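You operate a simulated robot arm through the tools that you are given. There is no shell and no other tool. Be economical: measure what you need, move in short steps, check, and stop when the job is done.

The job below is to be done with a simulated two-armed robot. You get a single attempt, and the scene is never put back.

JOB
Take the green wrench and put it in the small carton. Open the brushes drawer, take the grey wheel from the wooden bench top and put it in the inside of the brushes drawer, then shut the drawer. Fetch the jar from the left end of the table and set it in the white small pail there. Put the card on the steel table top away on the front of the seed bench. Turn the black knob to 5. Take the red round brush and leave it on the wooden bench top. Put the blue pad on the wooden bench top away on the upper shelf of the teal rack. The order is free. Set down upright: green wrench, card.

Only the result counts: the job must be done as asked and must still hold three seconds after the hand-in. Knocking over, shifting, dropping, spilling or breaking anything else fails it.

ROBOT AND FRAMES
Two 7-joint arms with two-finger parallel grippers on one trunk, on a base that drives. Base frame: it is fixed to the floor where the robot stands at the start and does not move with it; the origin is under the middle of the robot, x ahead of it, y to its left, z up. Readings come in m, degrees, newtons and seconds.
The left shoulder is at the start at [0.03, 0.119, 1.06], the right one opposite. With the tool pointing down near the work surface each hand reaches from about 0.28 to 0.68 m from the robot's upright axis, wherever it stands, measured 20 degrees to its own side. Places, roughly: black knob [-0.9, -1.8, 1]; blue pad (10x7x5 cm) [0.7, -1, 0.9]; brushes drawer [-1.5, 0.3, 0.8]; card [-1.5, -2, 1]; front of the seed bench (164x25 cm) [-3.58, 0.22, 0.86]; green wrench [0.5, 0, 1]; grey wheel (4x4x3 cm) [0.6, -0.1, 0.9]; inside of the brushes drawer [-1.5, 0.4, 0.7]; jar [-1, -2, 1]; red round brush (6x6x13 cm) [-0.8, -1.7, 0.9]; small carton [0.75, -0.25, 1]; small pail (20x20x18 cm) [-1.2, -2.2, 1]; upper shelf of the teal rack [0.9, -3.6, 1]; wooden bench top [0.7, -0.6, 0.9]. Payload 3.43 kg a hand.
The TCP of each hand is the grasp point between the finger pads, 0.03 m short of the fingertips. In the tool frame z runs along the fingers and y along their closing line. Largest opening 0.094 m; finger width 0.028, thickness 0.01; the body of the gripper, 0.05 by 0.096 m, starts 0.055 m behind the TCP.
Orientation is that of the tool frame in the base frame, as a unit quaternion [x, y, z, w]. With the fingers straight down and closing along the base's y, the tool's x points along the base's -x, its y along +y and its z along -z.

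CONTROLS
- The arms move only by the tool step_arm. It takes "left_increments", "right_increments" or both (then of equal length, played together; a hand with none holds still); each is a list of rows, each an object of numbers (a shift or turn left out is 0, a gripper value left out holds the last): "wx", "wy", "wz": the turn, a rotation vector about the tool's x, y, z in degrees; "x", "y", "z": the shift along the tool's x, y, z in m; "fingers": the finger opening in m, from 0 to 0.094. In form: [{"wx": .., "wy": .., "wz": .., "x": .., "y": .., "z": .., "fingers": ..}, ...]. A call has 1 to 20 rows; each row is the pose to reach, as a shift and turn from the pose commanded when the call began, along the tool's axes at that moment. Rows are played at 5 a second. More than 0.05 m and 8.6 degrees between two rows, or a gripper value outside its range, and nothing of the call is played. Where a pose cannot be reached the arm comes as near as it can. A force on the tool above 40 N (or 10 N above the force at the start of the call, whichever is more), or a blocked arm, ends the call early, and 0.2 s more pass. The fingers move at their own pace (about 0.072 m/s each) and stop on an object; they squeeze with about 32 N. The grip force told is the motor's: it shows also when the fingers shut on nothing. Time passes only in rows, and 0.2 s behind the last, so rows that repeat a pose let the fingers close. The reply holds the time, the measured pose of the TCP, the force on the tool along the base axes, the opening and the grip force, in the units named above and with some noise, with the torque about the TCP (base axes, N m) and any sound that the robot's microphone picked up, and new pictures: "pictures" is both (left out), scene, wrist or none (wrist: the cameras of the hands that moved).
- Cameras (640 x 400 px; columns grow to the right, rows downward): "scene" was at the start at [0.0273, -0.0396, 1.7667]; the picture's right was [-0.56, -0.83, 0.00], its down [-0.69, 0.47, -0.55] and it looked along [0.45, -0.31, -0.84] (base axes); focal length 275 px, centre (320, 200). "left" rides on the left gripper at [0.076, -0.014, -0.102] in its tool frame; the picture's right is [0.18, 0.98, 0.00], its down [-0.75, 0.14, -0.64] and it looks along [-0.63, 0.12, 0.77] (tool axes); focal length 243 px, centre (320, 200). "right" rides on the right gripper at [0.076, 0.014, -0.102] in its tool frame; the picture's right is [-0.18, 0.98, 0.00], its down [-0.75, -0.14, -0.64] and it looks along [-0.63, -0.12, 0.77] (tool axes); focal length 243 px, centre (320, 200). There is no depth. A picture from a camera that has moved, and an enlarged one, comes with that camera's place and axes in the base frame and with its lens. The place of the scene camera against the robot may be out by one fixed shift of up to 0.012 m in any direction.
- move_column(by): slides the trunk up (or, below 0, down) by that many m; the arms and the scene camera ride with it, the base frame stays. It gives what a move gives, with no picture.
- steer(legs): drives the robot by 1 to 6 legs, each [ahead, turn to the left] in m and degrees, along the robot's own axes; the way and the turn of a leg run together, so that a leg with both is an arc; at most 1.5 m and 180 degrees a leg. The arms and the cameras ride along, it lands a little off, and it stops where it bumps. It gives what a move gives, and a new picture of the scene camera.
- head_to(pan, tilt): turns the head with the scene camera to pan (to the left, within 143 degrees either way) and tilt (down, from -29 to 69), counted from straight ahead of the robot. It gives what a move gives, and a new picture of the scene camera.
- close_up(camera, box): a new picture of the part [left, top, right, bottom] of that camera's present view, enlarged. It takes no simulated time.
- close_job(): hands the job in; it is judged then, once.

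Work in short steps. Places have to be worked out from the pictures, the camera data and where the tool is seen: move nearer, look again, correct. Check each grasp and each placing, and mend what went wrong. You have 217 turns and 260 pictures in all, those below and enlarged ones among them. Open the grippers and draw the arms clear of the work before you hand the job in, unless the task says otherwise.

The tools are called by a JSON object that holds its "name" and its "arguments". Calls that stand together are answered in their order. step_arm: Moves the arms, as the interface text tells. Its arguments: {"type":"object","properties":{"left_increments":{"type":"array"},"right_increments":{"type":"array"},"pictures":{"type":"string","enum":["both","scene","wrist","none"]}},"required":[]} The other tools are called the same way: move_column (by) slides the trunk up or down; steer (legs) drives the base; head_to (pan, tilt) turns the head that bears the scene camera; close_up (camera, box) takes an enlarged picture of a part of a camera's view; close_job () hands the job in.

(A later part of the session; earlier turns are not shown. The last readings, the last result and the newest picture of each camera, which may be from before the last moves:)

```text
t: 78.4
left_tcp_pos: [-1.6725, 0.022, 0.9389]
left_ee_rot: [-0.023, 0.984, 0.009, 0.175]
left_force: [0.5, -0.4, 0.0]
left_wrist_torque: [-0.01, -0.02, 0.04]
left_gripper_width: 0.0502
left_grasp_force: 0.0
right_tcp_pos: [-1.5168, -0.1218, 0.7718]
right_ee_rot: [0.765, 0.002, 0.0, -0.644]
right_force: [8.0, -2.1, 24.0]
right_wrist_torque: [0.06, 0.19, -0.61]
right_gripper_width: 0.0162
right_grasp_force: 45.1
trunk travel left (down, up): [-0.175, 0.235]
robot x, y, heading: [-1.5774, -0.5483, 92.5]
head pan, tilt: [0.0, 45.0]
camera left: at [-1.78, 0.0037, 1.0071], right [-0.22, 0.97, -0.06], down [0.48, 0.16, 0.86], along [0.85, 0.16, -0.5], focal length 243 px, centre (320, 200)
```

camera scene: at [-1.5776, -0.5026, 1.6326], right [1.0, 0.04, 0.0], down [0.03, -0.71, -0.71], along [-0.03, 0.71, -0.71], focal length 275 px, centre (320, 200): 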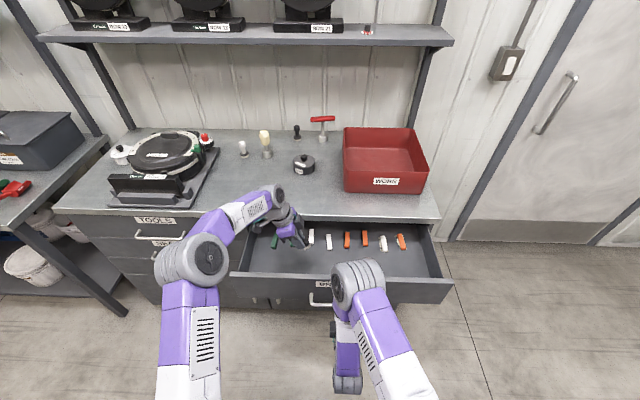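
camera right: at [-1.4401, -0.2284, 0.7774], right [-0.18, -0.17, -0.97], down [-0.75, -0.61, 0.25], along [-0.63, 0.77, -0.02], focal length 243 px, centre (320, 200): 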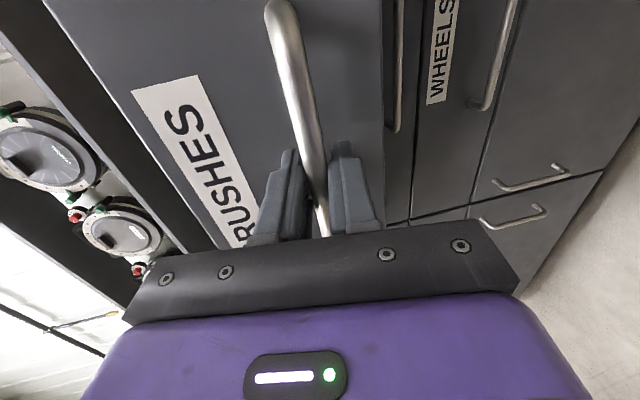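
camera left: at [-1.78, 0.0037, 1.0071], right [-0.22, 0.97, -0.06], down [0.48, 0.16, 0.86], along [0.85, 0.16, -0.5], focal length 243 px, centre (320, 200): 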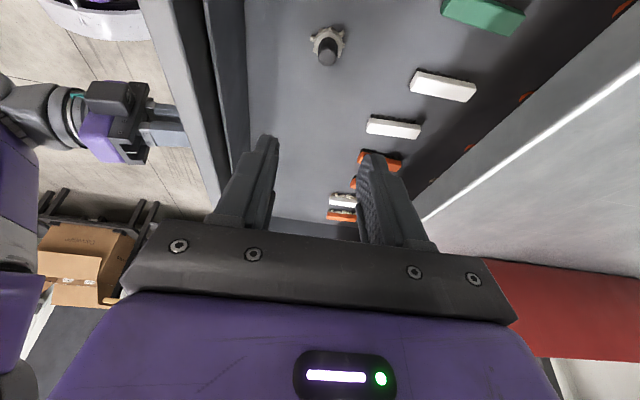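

The wheel stands in the drawer. I retract the left hand, and push the drawer shut with the right.

{"name": "step_arm", "arguments": {"left_increments": [{"z": -0.03}, {"z": -0.06, "y": -0.03}, {"z": -0.09, "y": -0.06}, {"z": -0.12, "y": -0.1}, {"z": -0.12, "y": -0.14}, {"z": -0.12, "y": -0.18}, {"z": -0.12, "y": -0.22}, {"wy": 6, "z": -0.12, "y": -0.24}, {"wy": 13, "z": -0.12, "y": -0.24}, {"wy": 20, "z": -0.12, "y": -0.24}, {"wy": 20, "z": -0.12, "y": -0.24}, {"wy": 20, "z": -0.12, "y": -0.24}], "right_increments": [{"z": 0}, {"z": 0}, {"z": 0}, {"z": 0.02, "y": -0.0035}, {"z": 0.05, "y": -0.009}, {"z": 0.08, "y": -0.014}, {"z": 0.11, "y": -0.019}, {"z": 0.14, "y": -0.025}, {"z": 0.17, "y": -0.03}, {"z": 0.2, "y": -0.035}, {"z": 0.225, "y": -0.039}, {"z": 0.239, "y": -0.041}]}}

```text
t: 81.0
left_tcp_pos: [-1.7081, -0.2184, 1.0476]
left_ee_rot: [-0.023, 1.0, 0.005, 0.002]
left_force: [0.3, 0.3, 0.5]
left_wrist_torque: [0.01, 0.04, -0.02]
left_gripper_width: 0.0501
left_grasp_force: 0.1
right_tcp_pos: [-1.5188, 0.1163, 0.7731]
right_ee_rot: [0.762, 0.002, -0.002, -0.647]
right_force: [2.9, -9.5, 6.8]
right_wrist_torque: [0.21, 0.18, 0.48]
right_gripper_width: 0.0161
right_grasp_force: 45.2
trunk travel left (down, up): [-0.175, 0.235]
robot x, y, heading: [-1.5734, -0.5546, 92.4]
head pan, tilt: [0.0, 45.0]
stopped in row 12 (right hand): the force on the tool passed its limit at 46 N (the readings are from after the stop); the commanded pose is now the measured one
camera scene: at [-1.5791, -0.5038, 1.6325], right [1.0, 0.04, 0.0], down [0.03, -0.71, -0.71], along [-0.03, 0.71, -0.71], focal length 275 px, centre (320, 200)
camera right: at [-1.4419, 0.0122, 0.7762], right [-0.18, -0.16, -0.97], down [-0.75, -0.61, 0.24], along [-0.64, 0.77, -0.01], focal length 243 px, centre (320, 200)
camera left: at [-1.7828, -0.2367, 1.1492], right [-0.23, 0.97, 0.01], down [0.74, 0.17, 0.65], along [0.63, 0.15, -0.76], focal length 243 px, centre (320, 200)
```

scene: 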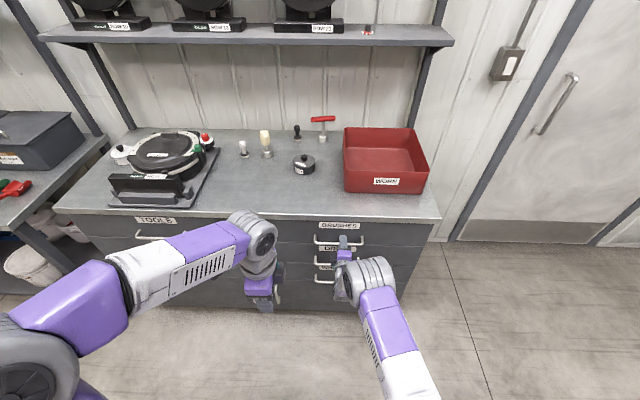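
right: 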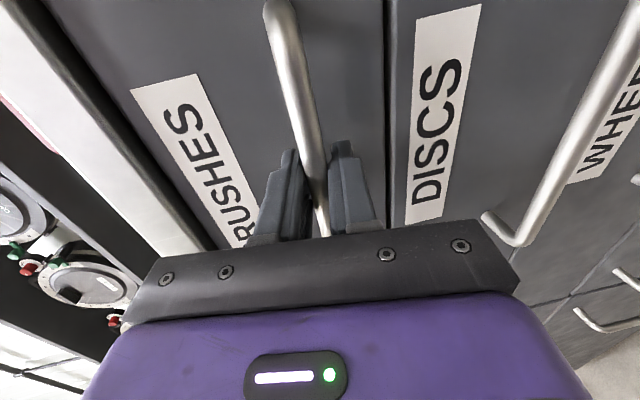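
left: 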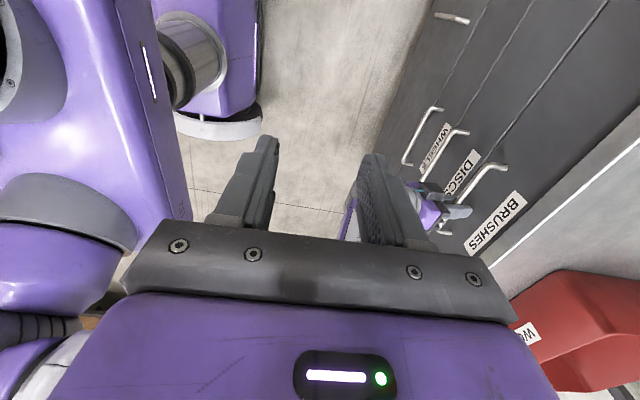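

The drawer is shut (bar back at y 0.116). I open the right hand, back away straight, then bring the tool back to pointing down.

{"name": "step_arm", "arguments": {"right_increments": [{"fingers": 0.06}, {"fingers": 0.06}, {"fingers": 0.06}, {"z": -0.03}, {"z": -0.07}, {"z": -0.11}, {"z": -0.15}, {"wx": -8, "z": -0.17, "y": -0.03}, {"wx": -16, "z": -0.19, "y": -0.06}, {"wx": -24, "z": -0.21, "y": -0.09}, {"wx": -32, "z": -0.23, "y": -0.12}, {"wx": -40, "z": -0.25, "y": -0.15}, {"wx": -48, "z": -0.27, "y": -0.18}, {"wx": -56, "z": -0.29, "y": -0.21}, {"wx": -64, "z": -0.31, "y": -0.24}, {"wx": -72, "z": -0.33, "y": -0.27}, {"wx": -80, "z": -0.34, "y": -0.3}], "pictures": "scene"}}

{"name": "move_column", "arguments": {"by": 0.15}}

```text
t: 84.6
left_tcp_pos: [-1.7089, -0.2178, 1.0471]
left_ee_rot: [-0.023, 1.0, 0.003, 0.001]
left_force: [-0.2, -0.9, 0.1]
left_wrist_torque: [-0.02, -0.02, -0.01]
left_gripper_width: 0.05
left_grasp_force: 0.0
right_tcp_pos: [-1.5161, -0.1677, 1.125]
right_ee_rot: [1.0, 0.004, 0.001, -0.002]
right_force: [0.3, -1.1, 0.4]
right_wrist_torque: [-0.03, 0.01, 0.01]
right_gripper_width: 0.0599
right_grasp_force: 0.1
trunk travel left (down, up): [-0.175, 0.235]
robot x, y, heading: [-1.578, -0.5524, 92.6]
head pan, tilt: [0.0, 45.0]
camera scene: at [-1.5797, -0.5006, 1.6325], right [1.0, 0.04, 0.0], down [0.03, -0.71, -0.71], along [-0.03, 0.71, -0.71], focal length 275 px, centre (320, 200)
```

scene: 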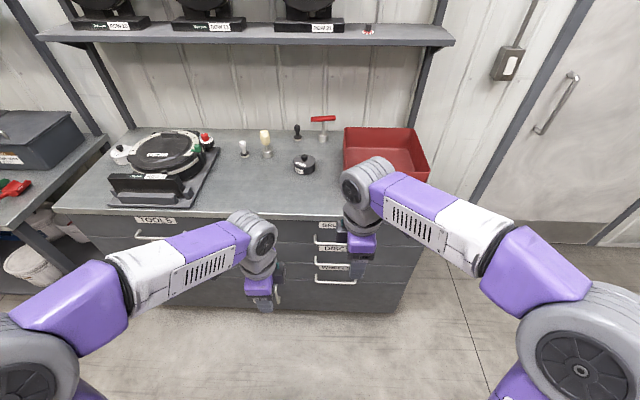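

```text
t: 86.4
left_tcp_pos: [-1.7077, -0.2178, 1.1979]
left_ee_rot: [-0.023, 1.0, 0.004, 0.003]
left_force: [0.6, -0.5, -0.8]
left_wrist_torque: [0.02, -0.01, -0.04]
left_gripper_width: 0.0501
left_grasp_force: 0.1
right_tcp_pos: [-1.5161, -0.1674, 1.2747]
right_ee_rot: [1.0, 0.004, 0.0, -0.003]
right_force: [-0.4, 0.7, 0.0]
right_wrist_torque: [-0.04, -0.03, 0.0]
right_gripper_width: 0.0599
right_grasp_force: 0.1
trunk travel left (down, up): [-0.325, 0.085]
robot x, y, heading: [-1.5779, -0.5511, 92.3]
head pan, tilt: [0.0, 45.0]
```

Next is the steel table. I drive to its north side to see the layout.

{"name": "steer", "arguments": {"legs": [[0, -133.4], [0.76, 0], [0, -49]]}}

{"name": "head_to", "arguments": {"pan": 0, "tilt": 42}}

```text
t: 98.1
left_tcp_pos: [-0.8317, -1.3564, 1.1973]
left_ee_rot: [0.999, 0.04, -0.002, 0.003]
left_force: [-0.1, 0.5, -0.1]
left_wrist_torque: [-0.02, 0.01, -0.03]
left_gripper_width: 0.0501
left_grasp_force: 0.0
right_tcp_pos: [-1.0207, -1.4135, 1.275]
right_ee_rot: [-0.019, 1.0, -0.002, -0.001]
right_force: [0.2, 0.0, -1.1]
right_wrist_torque: [-0.05, 0.01, 0.03]
right_gripper_width: 0.0598
right_grasp_force: 0.0
trunk travel left (down, up): [-0.325, 0.085]
robot x, y, heading: [-0.976, -1.0255, -85.7]
head pan, tilt: [0.0, 45.0]
camera scene: at [-0.9709, -1.0778, 1.7826], right [-1.0, -0.08, 0.0], down [-0.05, 0.71, -0.71], along [0.05, -0.71, -0.71], focal length 275 px, centre (320, 200)
```

scene: 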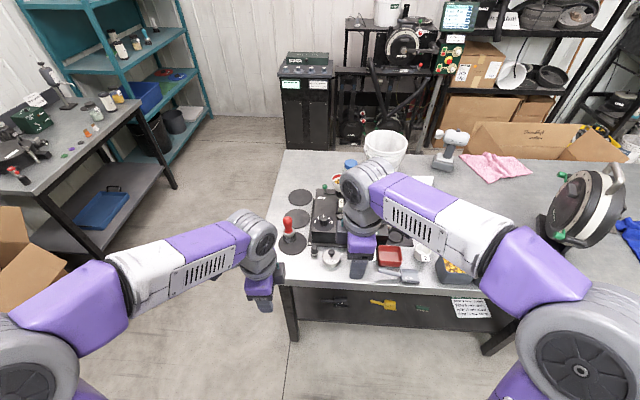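

```text
t: 98.7
left_tcp_pos: [-0.8311, -1.3562, 1.1967]
left_ee_rot: [0.999, 0.04, -0.001, 0.003]
left_force: [0.1, 0.4, 0.1]
left_wrist_torque: [0.0, 0.01, -0.03]
left_gripper_width: 0.05
left_grasp_force: 0.1
right_tcp_pos: [-1.0222, -1.4126, 1.2752]
right_ee_rot: [-0.02, 1.0, -0.003, 0.0]
right_force: [0.2, 0.0, 0.1]
right_wrist_torque: [0.02, -0.01, 0.0]
right_gripper_width: 0.0601
right_grasp_force: 0.1
trunk travel left (down, up): [-0.325, 0.085]
robot x, y, heading: [-0.9755, -1.0285, -85.4]
head pan, tilt: [0.0, 42.0]
camera scene: at [-0.9707, -1.0801, 1.7869], right [-1.0, -0.08, 0.0], down [-0.05, 0.67, -0.74], along [0.06, -0.74, -0.67], focal length 275 px, centre (320, 200)
```

scene: 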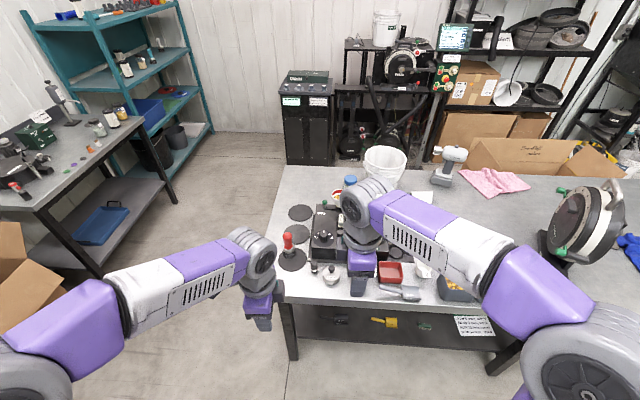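

The right arm hides the middle. I move it to the robot's right and zoom on the left part of the table.

{"name": "step_arm", "arguments": {"right_increments": [{"x": 0.04, "y": 0.01}, {"x": 0.08, "y": 0.02}, {"x": 0.12, "y": 0.03}, {"x": 0.16, "y": 0.04}, {"x": 0.2, "y": 0.05}, {"x": 0.24, "y": 0.06}, {"x": 0.28, "y": 0.07}], "pictures": "none"}}

{"name": "close_up", "arguments": {"camera": "scene", "box": [260, 140, 440, 310]}}

{"name": "close_up", "arguments": {"camera": "scene", "box": [380, 120, 640, 320]}}

```text
t: 100.3
left_tcp_pos: [-0.8319, -1.357, 1.1981]
left_ee_rot: [0.999, 0.04, -0.002, 0.003]
left_force: [0.4, -0.1, 0.7]
left_wrist_torque: [0.01, -0.01, 0.01]
left_gripper_width: 0.0502
left_grasp_force: 0.0
right_tcp_pos: [-1.3048, -1.3515, 1.2771]
right_ee_rot: [-0.018, 1.0, -0.003, 0.0]
right_force: [-0.2, -0.1, -0.6]
right_wrist_torque: [0.01, -0.04, 0.0]
right_gripper_width: 0.06
right_grasp_force: 0.1
trunk travel left (down, up): [-0.325, 0.085]
robot x, y, heading: [-0.9743, -1.0244, -85.5]
head pan, tilt: [0.0, 42.0]
```

```text
2.35 times, centred on (350, 225) of scene
camera zoom: at [-0.9715, -1.0798, 1.7869], right [-1.0, -0.08, 0.0], down [-0.05, 0.67, -0.74], along [0.06, -0.74, -0.67], focal length 648 px, centre (249, 141)
```

zoom: 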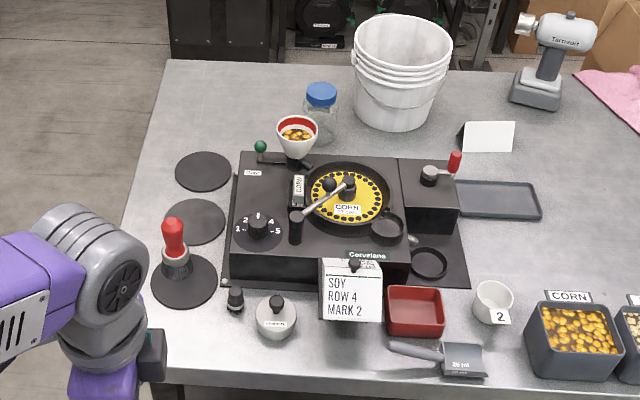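

```text
2.00 times, centred on (510, 220) of scene
camera zoom: at [-0.9715, -1.0798, 1.7869], right [-1.0, -0.08, 0.0], down [-0.05, 0.67, -0.74], along [0.06, -0.74, -0.67], focal length 551 px, centre (-60, 160)
```

zoom: 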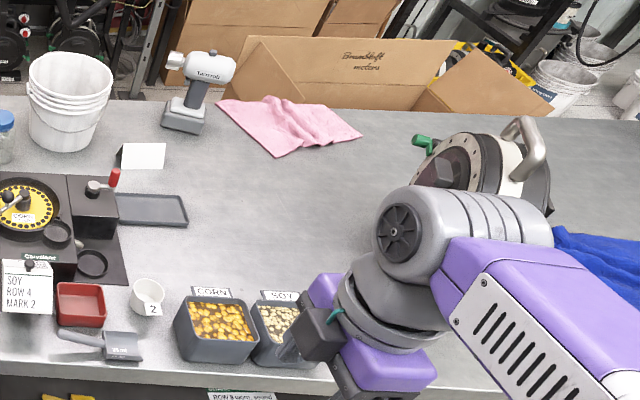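

The blank white tent card, blue-lidded jar, white pails, dial and red brush are all located. I drive closer to the table and zoom in on the dial.

{"name": "steer", "arguments": {"legs": [[0.13, -4.5]]}}

{"name": "head_to", "arguments": {"pan": 8, "tilt": 52}}

```text
t: 101.6
left_tcp_pos: [-0.8547, -1.492, 1.198]
left_ee_rot: [1.0, -0.002, -0.001, 0.003]
left_force: [-0.3, -0.4, 0.5]
left_wrist_torque: [0.0, -0.03, 0.02]
left_gripper_width: 0.0502
left_grasp_force: 0.1
right_tcp_pos: [-1.3249, -1.4501, 1.279]
right_ee_rot: [0.023, 1.0, -0.004, 0.0]
right_force: [0.0, -0.4, 0.3]
right_wrist_torque: [-0.01, 0.03, -0.02]
right_gripper_width: 0.06
right_grasp_force: 0.2
trunk travel left (down, up): [-0.325, 0.085]
robot x, y, heading: [-0.9683, -1.1513, -90.6]
head pan, tilt: [0.0, 42.0]
camera scene: at [-0.9707, -1.2062, 1.7869], right [-1.0, 0.01, 0.0], down [0.01, 0.67, -0.74], along [-0.01, -0.74, -0.67], focal length 275 px, centre (320, 200)
```

scene: 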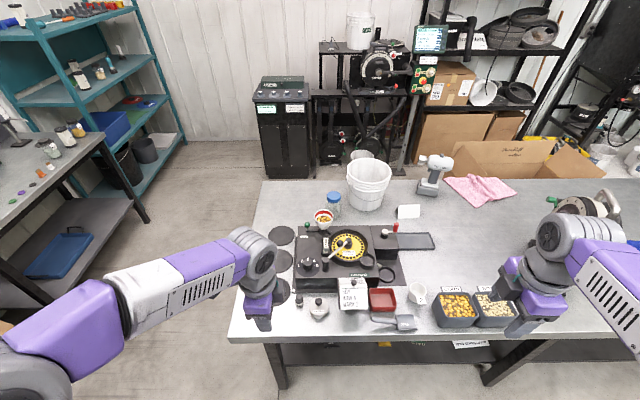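

```text
t: 102.3
left_tcp_pos: [-0.8558, -1.4937, 1.1974]
left_ee_rot: [1.0, -0.001, -0.002, 0.004]
left_force: [-0.1, 0.3, 0.1]
left_wrist_torque: [-0.01, 0.0, 0.0]
left_gripper_width: 0.0498
left_grasp_force: 0.1
right_tcp_pos: [-1.326, -1.449, 1.2768]
right_ee_rot: [0.023, 1.0, -0.003, 0.0]
right_force: [0.8, 0.1, 0.3]
right_wrist_torque: [0.02, -0.01, 0.0]
right_gripper_width: 0.0599
right_grasp_force: 0.2
trunk travel left (down, up): [-0.325, 0.085]
robot x, y, heading: [-0.9719, -1.1523, -90.5]
head pan, tilt: [8.0, 52.0]
camera scene: at [-0.9602, -1.1973, 1.773], right [-0.99, -0.13, 0.0], down [-0.1, 0.78, -0.62], along [0.08, -0.61, -0.79], focal length 275 px, centre (320, 200)
```

scene: 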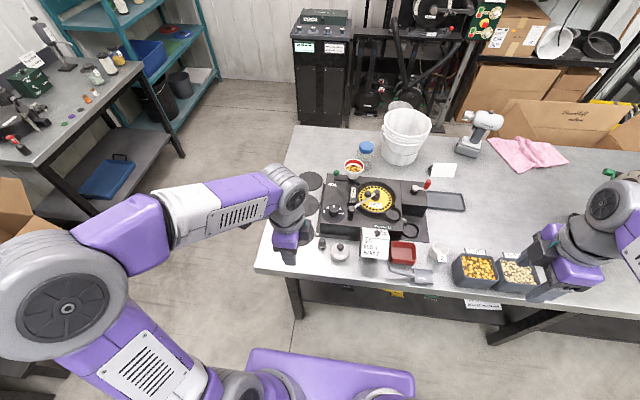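

{"name": "close_up", "arguments": {"camera": "scene", "box": [305, 170, 425, 250]}}

{"name": "close_up", "arguments": {"camera": "left", "box": [0, 0, 640, 400]}}

```text
5.00 times, centred on (365, 210) of scene
camera zoom: at [-0.9602, -1.1973, 1.773], right [-0.99, -0.13, 0.0], down [-0.1, 0.78, -0.62], along [0.08, -0.61, -0.79], focal length 1377 px, centre (95, 150)
```

zoom: 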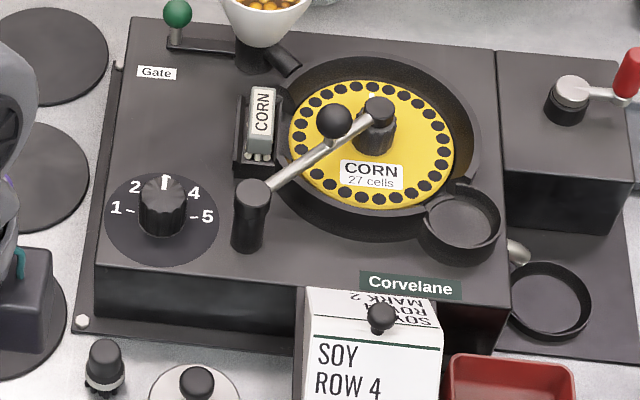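

```text
1.00 times, centred on (320, 200) of left (not enlarged: the box is as wide or as high as the picture)
camera zoom: at [-0.7783, -1.4775, 1.299], right [0.18, -0.98, 0.01], down [-0.75, -0.13, 0.65], along [-0.63, -0.12, -0.76], focal length 243 px, centre (320, 200)
```

zoom: 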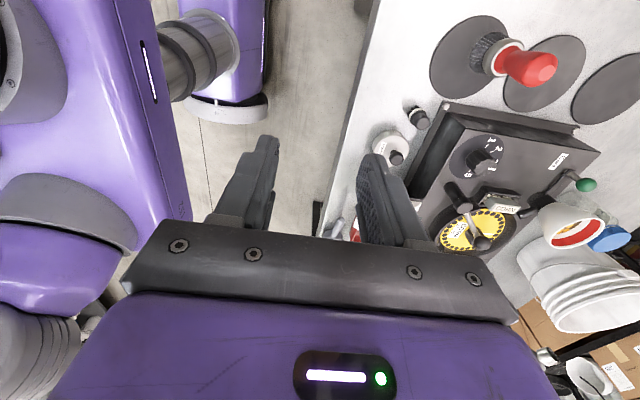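

The pointer is at 3, with marks 1–5 running clockwise and 5 at about three o'clock, so it needs a clockwise turn. I bring the left hand over the knob, pre-rotated 45° counter-clockwise.

{"name": "step_arm", "arguments": {"left_increments": [{"wz": -6.5, "x": -0.011, "y": 0.042, "fingers": 0.07}, {"wz": -13, "x": -0.022, "y": 0.084}, {"wz": -19.5, "x": -0.033, "y": 0.126}, {"wz": -26, "x": -0.044, "y": 0.168}, {"wz": -32.5, "x": -0.055, "y": 0.21}, {"wz": -39, "x": -0.066, "y": 0.25, "z": 0.02}, {"wz": -45, "x": -0.075, "y": 0.288, "z": 0.04}, {"wz": -45, "x": -0.075, "y": 0.288, "z": 0.06}]}}

```text
t: 104.1
left_tcp_pos: [-0.928, -1.777, 1.1377]
left_ee_rot: [0.925, 0.381, -0.002, 0.002]
left_force: [-0.3, 0.7, -0.6]
left_wrist_torque: [-0.02, 0.01, -0.03]
left_gripper_width: 0.07
left_grasp_force: 0.0
left hand out of reach, approached as far as the arm can: row 7, 8
right_tcp_pos: [-1.3251, -1.4497, 1.2785]
right_ee_rot: [0.023, 1.0, -0.002, 0.0]
right_force: [-0.4, 0.4, 0.7]
right_wrist_torque: [0.01, 0.0, 0.02]
right_gripper_width: 0.0602
right_grasp_force: 0.1
trunk travel left (down, up): [-0.325, 0.085]
robot x, y, heading: [-0.9701, -1.1528, -90.5]
head pan, tilt: [8.0, 52.0]
camera scene: at [-0.9606, -1.1974, 1.773], right [-0.99, -0.13, 0.0], down [-0.1, 0.78, -0.62], along [0.08, -0.61, -0.79], focal length 275 px, centre (320, 200)
camera left: at [-0.8836, -1.7121, 1.2391], right [0.82, -0.57, 0.0], down [-0.43, -0.63, 0.65], along [-0.37, -0.53, -0.76], focal length 243 px, centre (320, 200)
```

scene: 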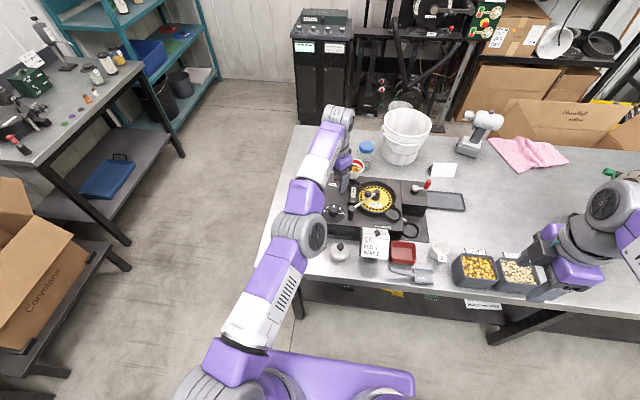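
left: 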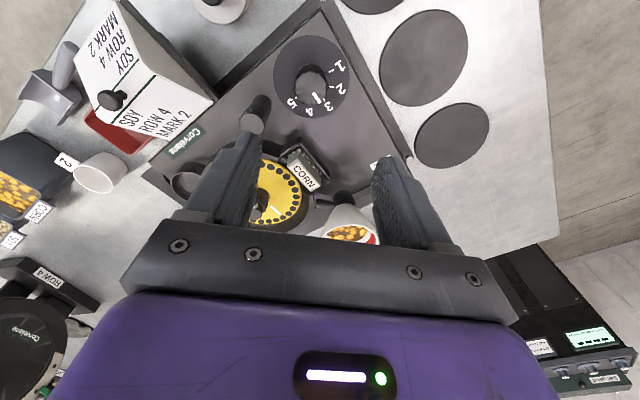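

{"name": "close_up", "arguments": {"camera": "left", "box": [250, 20, 380, 130]}}

```text
3.64 times, centred on (315, 75) of left
camera zoom: at [-0.8836, -1.7121, 1.2391], right [0.82, -0.57, 0.0], down [-0.43, -0.63, 0.65], along [-0.37, -0.53, -0.76], focal length 882 px, centre (338, 654)
```

zoom: 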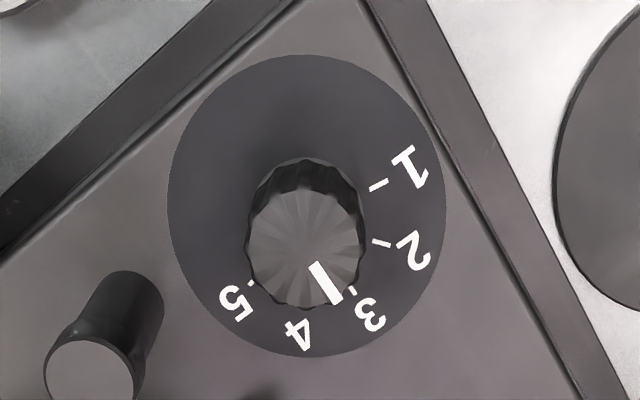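

The spacing between marks works out to about 39.5°, so 3→5 is about 79° clockwise. The knob centre is around (-0.934, -1.768). I descend with a narrower opening and re-check the centring.

{"name": "step_arm", "arguments": {"left_increments": [{"x": 0.001, "y": -0.005, "z": 0.03, "fingers": 0.06}, {"x": 0.002, "y": -0.011, "z": 0.06, "fingers": 0.06}, {"x": 0.002, "y": -0.011, "z": 0.08, "fingers": 0.06}], "pictures": "wrist"}}

```text
t: 104.9
left_tcp_pos: [-0.9438, -1.7872, 1.0582]
left_ee_rot: [0.925, 0.381, -0.002, 0.002]
left_force: [0.3, 0.9, 0.1]
left_wrist_torque: [0.02, 0.0, 0.01]
left_gripper_width: 0.06
left_grasp_force: 0.0
left hand out of reach, approached as far as the arm can: row 1, 2, 3
right_tcp_pos: [-1.3251, -1.4497, 1.2779]
right_ee_rot: [0.023, 1.0, -0.002, -0.001]
right_force: [-0.3, -0.5, -0.2]
right_wrist_torque: [0.0, 0.0, 0.0]
right_gripper_width: 0.0601
right_grasp_force: 0.1
trunk travel left (down, up): [-0.325, 0.085]
robot x, y, heading: [-0.9658, -1.1539, -90.2]
head pan, tilt: [8.0, 52.0]
camera left: at [-0.8986, -1.7207, 1.1593], right [0.82, -0.57, 0.0], down [-0.43, -0.63, 0.65], along [-0.37, -0.53, -0.76], focal length 243 px, centre (320, 200)
```

left: 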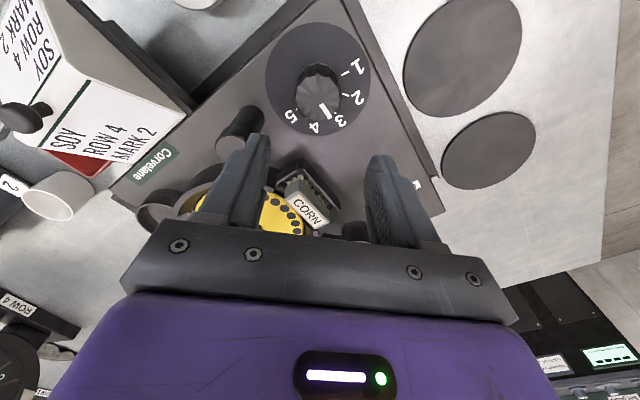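

The knob is confirmed near (-0.934, -1.766); my hand is 2 cm too far. I correct, and lower a little.

{"name": "step_arm", "arguments": {"left_increments": [{"x": 0.022, "y": -0.008}, {"x": 0.022, "y": -0.008, "z": 0.02}, {"x": 0.022, "y": -0.008, "z": 0.035}], "pictures": "wrist"}}

```text
t: 105.7
left_tcp_pos: [-0.9384, -1.7893, 1.0245]
left_ee_rot: [0.925, 0.38, -0.002, 0.002]
left_force: [-0.4, 0.2, -0.1]
left_wrist_torque: [0.01, -0.01, -0.04]
left_gripper_width: 0.0601
left_grasp_force: 0.0
left hand out of reach, approached as far as the arm can: row 1, 2, 3
right_tcp_pos: [-1.3244, -1.4497, 1.2773]
right_ee_rot: [0.023, 1.0, -0.004, 0.0]
right_force: [0.9, -0.3, -0.6]
right_wrist_torque: [-0.04, 0.03, 0.01]
right_gripper_width: 0.0601
right_grasp_force: 0.1
trunk travel left (down, up): [-0.325, 0.085]
robot x, y, heading: [-0.9681, -1.1523, -90.4]
head pan, tilt: [8.0, 52.0]
camera left: at [-0.8932, -1.724, 1.1256], right [0.82, -0.57, 0.0], down [-0.43, -0.63, 0.65], along [-0.37, -0.53, -0.76], focal length 243 px, centre (320, 200)
```

left: 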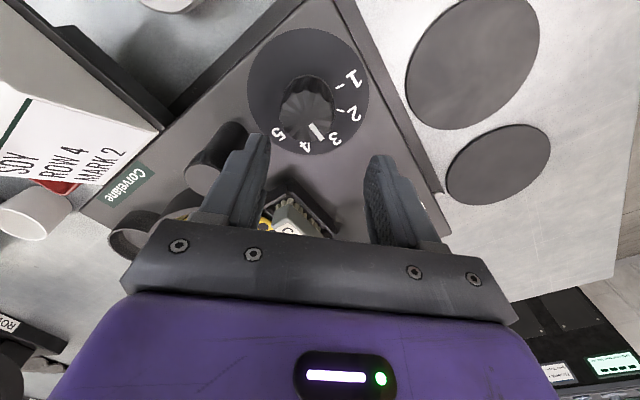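

The arm is at its reach limit here. I pull the hand up and back, drive 5 cm closer, then return.

{"name": "step_arm", "arguments": {"left_increments": [{"z": -0.04}, {"x": 0.025, "y": -0.025, "z": -0.05}, {"x": 0.05, "y": -0.05, "z": -0.05}, {"x": 0.075, "y": -0.075, "z": -0.05}], "pictures": "none"}}

{"name": "steer", "arguments": {"legs": [[0.05, 0]]}}

```text
t: 106.7
left_tcp_pos: [-0.9594, -1.7798, 1.0838]
left_ee_rot: [0.925, 0.381, -0.002, 0.002]
left_force: [0.3, 0.4, -0.2]
left_wrist_torque: [-0.01, 0.02, 0.0]
left_gripper_width: 0.0602
left_grasp_force: 0.2
left hand out of reach, approached as far as the arm can: row 2, 3, 4
right_tcp_pos: [-1.3264, -1.4489, 1.2772]
right_ee_rot: [0.023, 1.0, -0.004, 0.0]
right_force: [0.0, -0.1, -0.3]
right_wrist_torque: [0.01, -0.02, -0.02]
right_gripper_width: 0.0598
right_grasp_force: 0.0
trunk travel left (down, up): [-0.325, 0.085]
robot x, y, heading: [-0.968, -1.1484, -90.6]
head pan, tilt: [8.0, 52.0]
```

```text
t: 107.6
left_tcp_pos: [-0.9564, -1.8294, 1.0823]
left_ee_rot: [0.924, 0.381, -0.002, 0.002]
left_force: [-1.3, -1.6, 0.1]
left_wrist_torque: [0.01, -0.02, -0.01]
left_gripper_width: 0.06
left_grasp_force: 0.0
right_tcp_pos: [-1.3263, -1.5003, 1.2776]
right_ee_rot: [0.022, 1.0, -0.002, 0.0]
right_force: [-0.4, 0.0, -0.7]
right_wrist_torque: [0.04, 0.03, -0.03]
right_gripper_width: 0.0601
right_grasp_force: 0.0
trunk travel left (down, up): [-0.325, 0.085]
robot x, y, heading: [-0.9704, -1.2042, -90.4]
head pan, tilt: [8.0, 52.0]
camera scene: at [-0.9607, -1.2478, 1.773], right [-0.99, -0.13, 0.0], down [-0.1, 0.78, -0.62], along [0.08, -0.61, -0.79], focal length 275 px, centre (320, 200)
```

scene: 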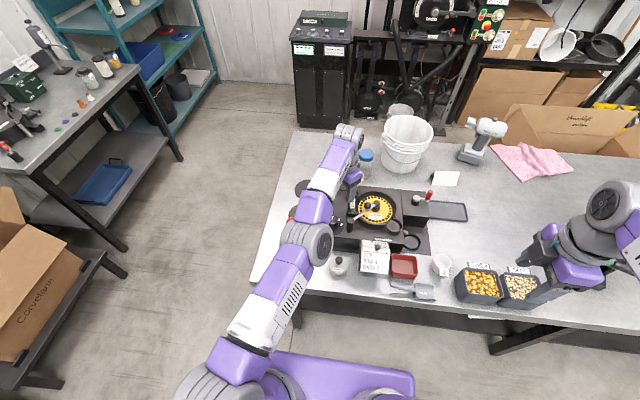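

The arm seems stuck near a joint limit in this orientation. I raise it straight up and turn the yaw back to the earlier, comfortable one, drawing back.

{"name": "step_arm", "arguments": {"left_increments": [{"z": -0.04}, {"z": -0.08}, {"wz": 7, "z": -0.1, "x": 0.02, "y": -0.02}, {"wz": 14, "z": -0.1, "x": 0.04, "y": -0.04}, {"wz": 21, "z": -0.1, "x": 0.06, "y": -0.06}, {"wz": 28, "z": -0.1, "x": 0.08, "y": -0.08}, {"wz": 35, "z": -0.1, "x": 0.1, "y": -0.1}, {"wz": 42, "z": -0.1, "x": 0.12, "y": -0.12}]}}

```text
t: 109.4
left_tcp_pos: [-1.0051, -1.7774, 1.2192]
left_ee_rot: [1.0, 0.024, -0.001, 0.001]
left_force: [-0.3, -0.5, -0.4]
left_wrist_torque: [-0.03, -0.01, -0.06]
left_gripper_width: 0.0603
left_grasp_force: 0.0
left hand out of reach, approached as far as the arm can: row 2, 3, 4, 5, 6, 7, 8
right_tcp_pos: [-1.3243, -1.4985, 1.2775]
right_ee_rot: [0.022, 1.0, -0.003, 0.0]
right_force: [0.7, -0.6, 0.1]
right_wrist_torque: [-0.02, -0.06, -0.02]
right_gripper_width: 0.0598
right_grasp_force: 0.0
trunk travel left (down, up): [-0.325, 0.085]
robot x, y, heading: [-0.9696, -1.2014, -90.3]
head pan, tilt: [8.0, 52.0]
camera scene: at [-0.9611, -1.2464, 1.773], right [-0.99, -0.13, 0.0], down [-0.1, 0.78, -0.62], along [0.08, -0.61, -0.79], focal length 275 px, centre (320, 200)
camera left: at [-0.9287, -1.7585, 1.3209], right [0.23, -0.97, 0.0], down [-0.74, -0.17, 0.64], along [-0.63, -0.15, -0.77], focal length 243 px, centre (320, 200)
```

scene: 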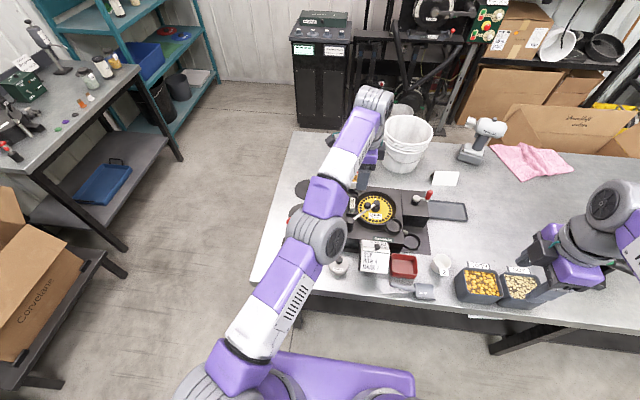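
left: 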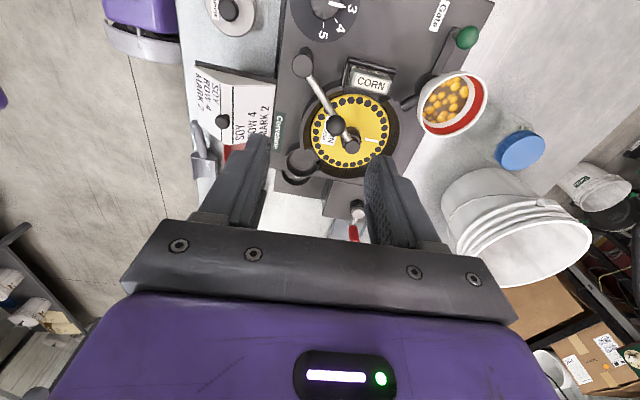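

I try pulling the left hand straight back toward the robot to un-stretch the arm.

{"name": "step_arm", "arguments": {"left_increments": [{"y": -0.04}, {"y": -0.08}, {"y": -0.12}, {"y": -0.16}, {"y": -0.2}, {"y": -0.24}], "pictures": "scene"}}

```text
t: 110.8
left_tcp_pos: [-1.1264, -1.6864, 1.2722]
left_ee_rot: [1.0, 0.025, 0.0, 0.004]
left_force: [-0.2, 0.6, -0.1]
left_wrist_torque: [-0.01, -0.04, -0.04]
left_gripper_width: 0.0597
left_grasp_force: 0.1
left hand out of reach, approached as far as the arm can: row 1, 2, 3, 4, 5, 6
right_tcp_pos: [-1.3273, -1.4978, 1.2774]
right_ee_rot: [0.023, 1.0, -0.003, 0.0]
right_force: [-1.2, -0.4, 0.0]
right_wrist_torque: [-0.06, -0.03, 0.02]
right_gripper_width: 0.0602
right_grasp_force: 0.1
trunk travel left (down, up): [-0.325, 0.085]
robot x, y, heading: [-0.9713, -1.202, -90.3]
head pan, tilt: [8.0, 52.0]
camera scene: at [-0.9634, -1.2443, 1.7731], right [-0.99, -0.13, 0.0], down [-0.1, 0.78, -0.62], along [0.08, -0.61, -0.79], focal length 275 px, centre (320, 200)
```

scene: 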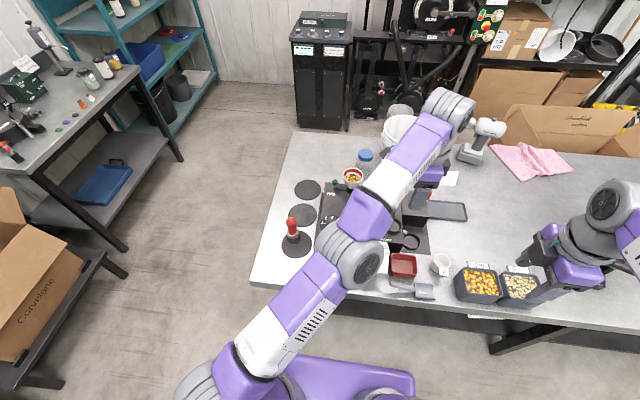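

It slides sideways instead of bending. I try moving it back to the left (+x) first, watching how it responds.

{"name": "step_arm", "arguments": {"left_increments": [{"x": 0.04}, {"x": 0.08}, {"x": 0.12}, {"x": 0.16}, {"x": 0.2}, {"x": 0.24}], "pictures": "scene"}}

```text
t: 112.2
left_tcp_pos: [-0.8813, -1.6877, 1.28]
left_ee_rot: [1.0, 0.025, -0.002, 0.003]
left_force: [0.5, -0.2, 0.0]
left_wrist_torque: [-0.03, 0.04, 0.02]
left_gripper_width: 0.06
left_grasp_force: 0.2
left hand out of reach, approached as far as the arm can: row 1, 2, 3
right_tcp_pos: [-1.3232, -1.5012, 1.2776]
right_ee_rot: [0.022, 1.0, -0.002, -0.001]
right_force: [0.3, 0.0, 0.1]
right_wrist_torque: [0.01, -0.01, -0.02]
right_gripper_width: 0.06
right_grasp_force: 0.1
trunk travel left (down, up): [-0.325, 0.085]
robot x, y, heading: [-0.9706, -1.2009, -90.6]
head pan, tilt: [8.0, 52.0]
camera scene: at [-0.9579, -1.2475, 1.7729], right [-0.99, -0.13, 0.0], down [-0.11, 0.78, -0.61], along [0.08, -0.61, -0.79], focal length 275 px, centre (320, 200)
```

scene: 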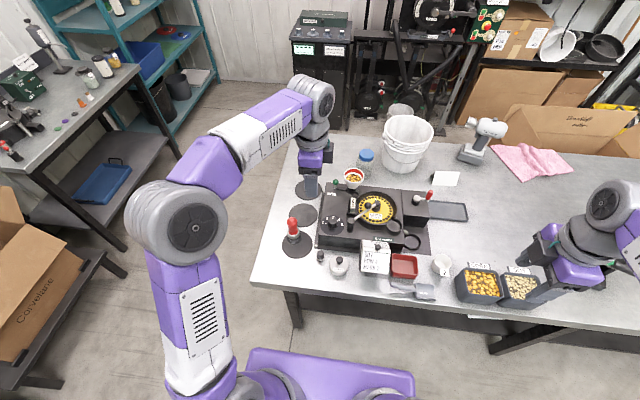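

Unstuck, elbow out again. With the base closer, I re-approach the knob: yaw -40° and down to z 1.10.

{"name": "step_arm", "arguments": {"left_increments": [{"wz": -7, "x": -0.01, "y": 0.014, "z": 0.03}, {"wz": -14, "x": -0.02, "y": 0.028, "z": 0.06}, {"wz": -21, "x": -0.03, "y": 0.042, "z": 0.09}, {"wz": -28, "x": -0.04, "y": 0.056, "z": 0.12}, {"wz": -35, "x": -0.05, "y": 0.07, "z": 0.15}, {"wz": -42, "x": -0.053, "y": 0.078, "z": 0.18}]}}

```text
t: 113.6
left_tcp_pos: [-0.9314, -1.7668, 1.0996]
left_ee_rot: [0.924, 0.383, -0.003, 0.002]
left_force: [-0.5, 0.1, 0.3]
left_wrist_torque: [0.02, -0.02, 0.0]
left_gripper_width: 0.06
left_grasp_force: 0.0
right_tcp_pos: [-1.3259, -1.4993, 1.2768]
right_ee_rot: [0.022, 1.0, -0.003, 0.0]
right_force: [-0.3, 1.1, -0.3]
right_wrist_torque: [-0.02, -0.02, -0.03]
right_gripper_width: 0.0598
right_grasp_force: 0.0
trunk travel left (down, up): [-0.325, 0.085]
robot x, y, heading: [-0.9718, -1.2027, -90.5]
head pan, tilt: [8.0, 52.0]
camera scene: at [-0.9606, -1.2473, 1.773], right [-0.99, -0.13, 0.0], down [-0.1, 0.78, -0.62], along [0.08, -0.61, -0.79], focal length 275 px, centre (320, 200)
camera left: at [-0.8877, -1.7013, 1.2008], right [0.83, -0.56, 0.0], down [-0.43, -0.63, 0.65], along [-0.37, -0.53, -0.76], focal length 243 px, centre (320, 200)
```

scene: 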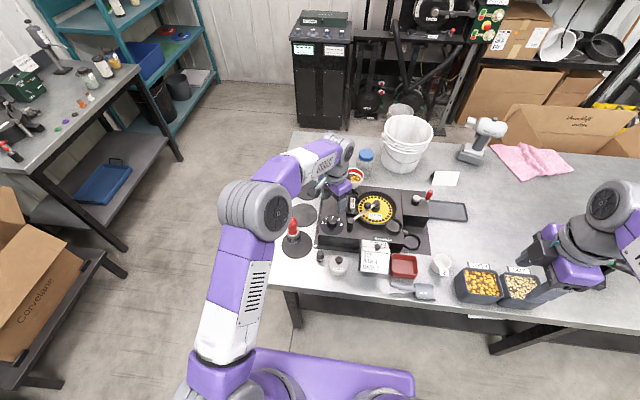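
left: 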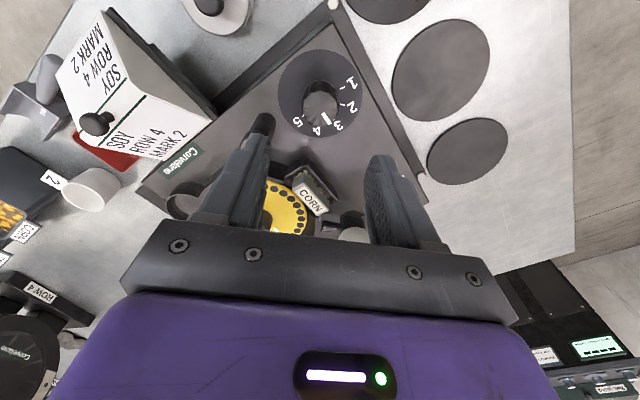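

Well placed: the knob is at about (-0.936, -1.768). I go down to TCP 1.02.

{"name": "step_arm", "arguments": {"left_increments": [{"x": -0.004, "y": -0.001, "z": 0.03}, {"x": -0.004, "y": -0.001, "z": 0.06}, {"x": -0.004, "y": -0.001, "z": 0.08}], "pictures": "wrist"}}

```text
t: 114.4
left_tcp_pos: [-0.9356, -1.7693, 1.0194]
left_ee_rot: [0.924, 0.381, -0.003, 0.003]
left_force: [0.1, 0.1, 0.1]
left_wrist_torque: [-0.01, -0.02, 0.0]
left_gripper_width: 0.0598
left_grasp_force: 0.0
right_tcp_pos: [-1.3258, -1.4993, 1.2775]
right_ee_rot: [0.022, 1.0, -0.003, 0.0]
right_force: [0.9, -0.5, 0.4]
right_wrist_torque: [-0.01, 0.0, -0.01]
right_gripper_width: 0.06
right_grasp_force: 0.0
trunk travel left (down, up): [-0.325, 0.085]
robot x, y, heading: [-0.9687, -1.2009, -90.6]
head pan, tilt: [8.0, 52.0]
camera left: at [-0.8923, -1.7043, 1.121], right [0.82, -0.57, 0.0], down [-0.43, -0.63, 0.65], along [-0.37, -0.53, -0.76], focal length 243 px, centre (320, 200)
```

left: 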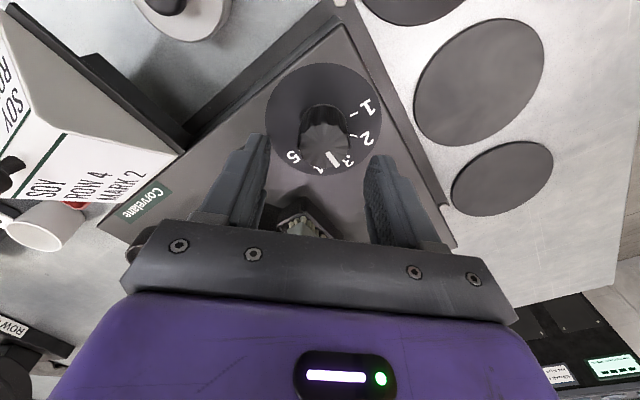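

The knob top is at z ≈ 0.99 at (-0.930, -1.763). I shift 8 mm, lower to TCP 1.000 and close on it.

{"name": "step_arm", "arguments": {"left_increments": [{"x": 0.008, "z": 0.0}, {"x": 0.008, "z": 0.01}, {"x": 0.008, "z": 0.019}, {"x": 0.008, "z": 0.019, "fingers": 0.01}, {"x": 0.008, "z": 0.019, "fingers": 0.01}, {"x": 0.008, "z": 0.019, "fingers": 0.01}], "pictures": "wrist"}}

```text
t: 115.8
left_tcp_pos: [-0.9288, -1.7654, 0.9997]
left_ee_rot: [0.924, 0.381, -0.002, 0.002]
left_force: [2.9, -1.9, -1.5]
left_wrist_torque: [-0.48, 0.07, 0.05]
left_gripper_width: 0.0321
left_grasp_force: 44.9
right_tcp_pos: [-1.3231, -1.5, 1.2774]
right_ee_rot: [0.022, 1.0, -0.002, 0.0]
right_force: [-0.2, -0.6, -0.1]
right_wrist_torque: [-0.03, 0.0, 0.03]
right_gripper_width: 0.06
right_grasp_force: 0.1
trunk travel left (down, up): [-0.325, 0.085]
robot x, y, heading: [-0.9711, -1.2017, -90.3]
head pan, tilt: [8.0, 52.0]
camera left: at [-0.8856, -1.6995, 1.1011], right [0.82, -0.57, 0.0], down [-0.43, -0.63, 0.65], along [-0.37, -0.53, -0.76], focal length 243 px, centre (320, 200)
```

left: 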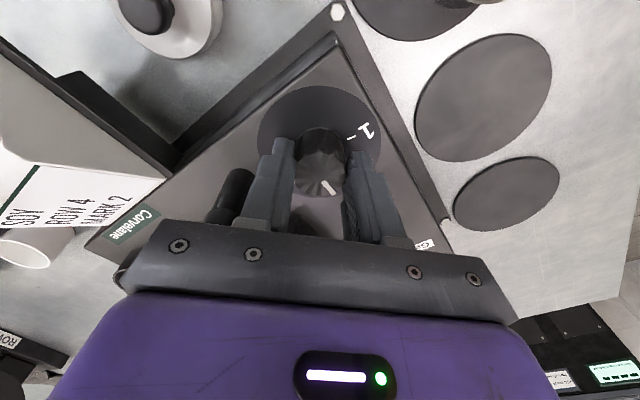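

Knob gripped at 32 mm. I turn it 80° clockwise.

{"name": "step_arm", "arguments": {"left_increments": [{"wz": 8}, {"wz": 16}, {"wz": 24}, {"wz": 32}, {"wz": 40}, {"wz": 48}, {"wz": 56}, {"wz": 64}, {"wz": 72}, {"wz": 80}, {"wz": 80}], "pictures": "wrist"}}

```text
t: 118.2
left_tcp_pos: [-0.9287, -1.7683, 0.9992]
left_ee_rot: [0.953, -0.302, -0.001, 0.004]
left_force: [7.7, -28.3, -3.5]
left_wrist_torque: [0.35, -0.1, 0.03]
left_gripper_width: 0.0322
left_grasp_force: 45.4
right_tcp_pos: [-1.3241, -1.5035, 1.2768]
right_ee_rot: [0.022, 1.0, 0.0, -0.002]
right_force: [-0.3, 0.6, -0.3]
right_wrist_torque: [0.01, -0.02, -0.01]
right_gripper_width: 0.06
right_grasp_force: 0.1
trunk travel left (down, up): [-0.325, 0.085]
robot x, y, heading: [-0.9687, -1.1993, -90.2]
head pan, tilt: [8.0, 52.0]
camera left: at [-0.8587, -1.7988, 1.1016], right [-0.42, -0.91, 0.01], down [-0.69, 0.32, 0.64], along [-0.59, 0.26, -0.77], focal length 243 px, centre (320, 200)
```

left: 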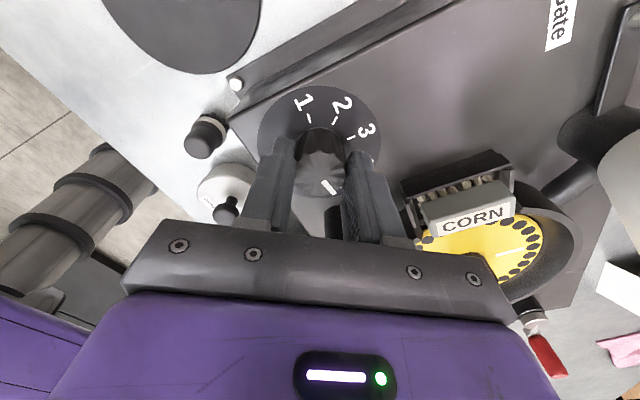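

Turned by 80°. I release and lift to check the pointer.

{"name": "step_arm", "arguments": {"left_increments": [{"fingers": 0.06}, {"fingers": 0.06}, {"fingers": 0.06}, {"z": -0.04}, {"z": -0.08}, {"z": -0.12}], "pictures": "none"}}

{"name": "close_up", "arguments": {"camera": "left", "box": [250, 30, 390, 150]}}

```text
t: 119.6
left_tcp_pos: [-0.9321, -1.7616, 1.1231]
left_ee_rot: [0.953, -0.302, -0.001, 0.003]
left_force: [-0.3, 0.5, 0.1]
left_wrist_torque: [0.02, 0.01, 0.0]
left_gripper_width: 0.0601
left_grasp_force: 0.0
right_tcp_pos: [-1.3239, -1.4992, 1.2778]
right_ee_rot: [0.022, 1.0, -0.004, 0.0]
right_force: [-0.4, 0.1, 0.6]
right_wrist_torque: [0.02, -0.03, 0.02]
right_gripper_width: 0.0601
right_grasp_force: 0.0
trunk travel left (down, up): [-0.325, 0.085]
robot x, y, heading: [-0.9688, -1.2022, -90.7]
head pan, tilt: [8.0, 52.0]
```

```text
3.33 times, centred on (320, 90) of left
camera zoom: at [-0.8608, -1.7935, 1.2255], right [-0.42, -0.91, 0.01], down [-0.7, 0.32, 0.64], along [-0.59, 0.26, -0.77], focal length 809 px, centre (320, 567)
```

zoom: 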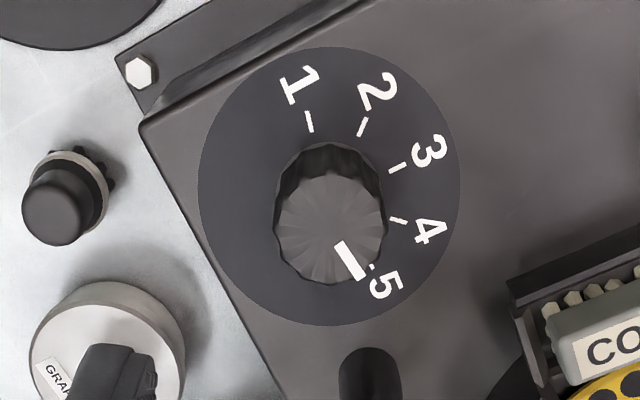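

The pointer is at or just past 5. I check from the scene camera too.

{"name": "close_up", "arguments": {"camera": "scene", "box": [310, 195, 370, 240]}}

{"name": "close_up", "arguments": {"camera": "left", "box": [295, 60, 365, 115]}}

```text
8.89 times, centred on (340, 218) of scene
camera zoom: at [-0.9605, -1.2459, 1.773], right [-0.99, -0.13, 0.0], down [-0.1, 0.78, -0.62], along [0.08, -0.61, -0.79], focal length 2448 px, centre (142, 44)
```

zoom: 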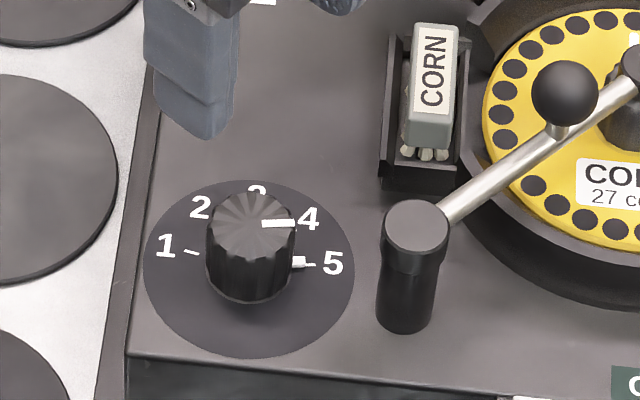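

```text
7.27 times, centred on (330, 88) of left
camera zoom: at [-0.8608, -1.7935, 1.2255], right [-0.42, -0.91, 0.01], down [-0.7, 0.32, 0.64], along [-0.59, 0.26, -0.77], focal length 1764 px, centre (247, 1018)
```

zoom: 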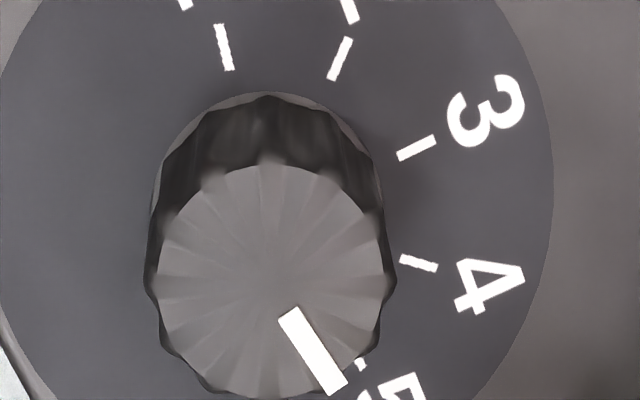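

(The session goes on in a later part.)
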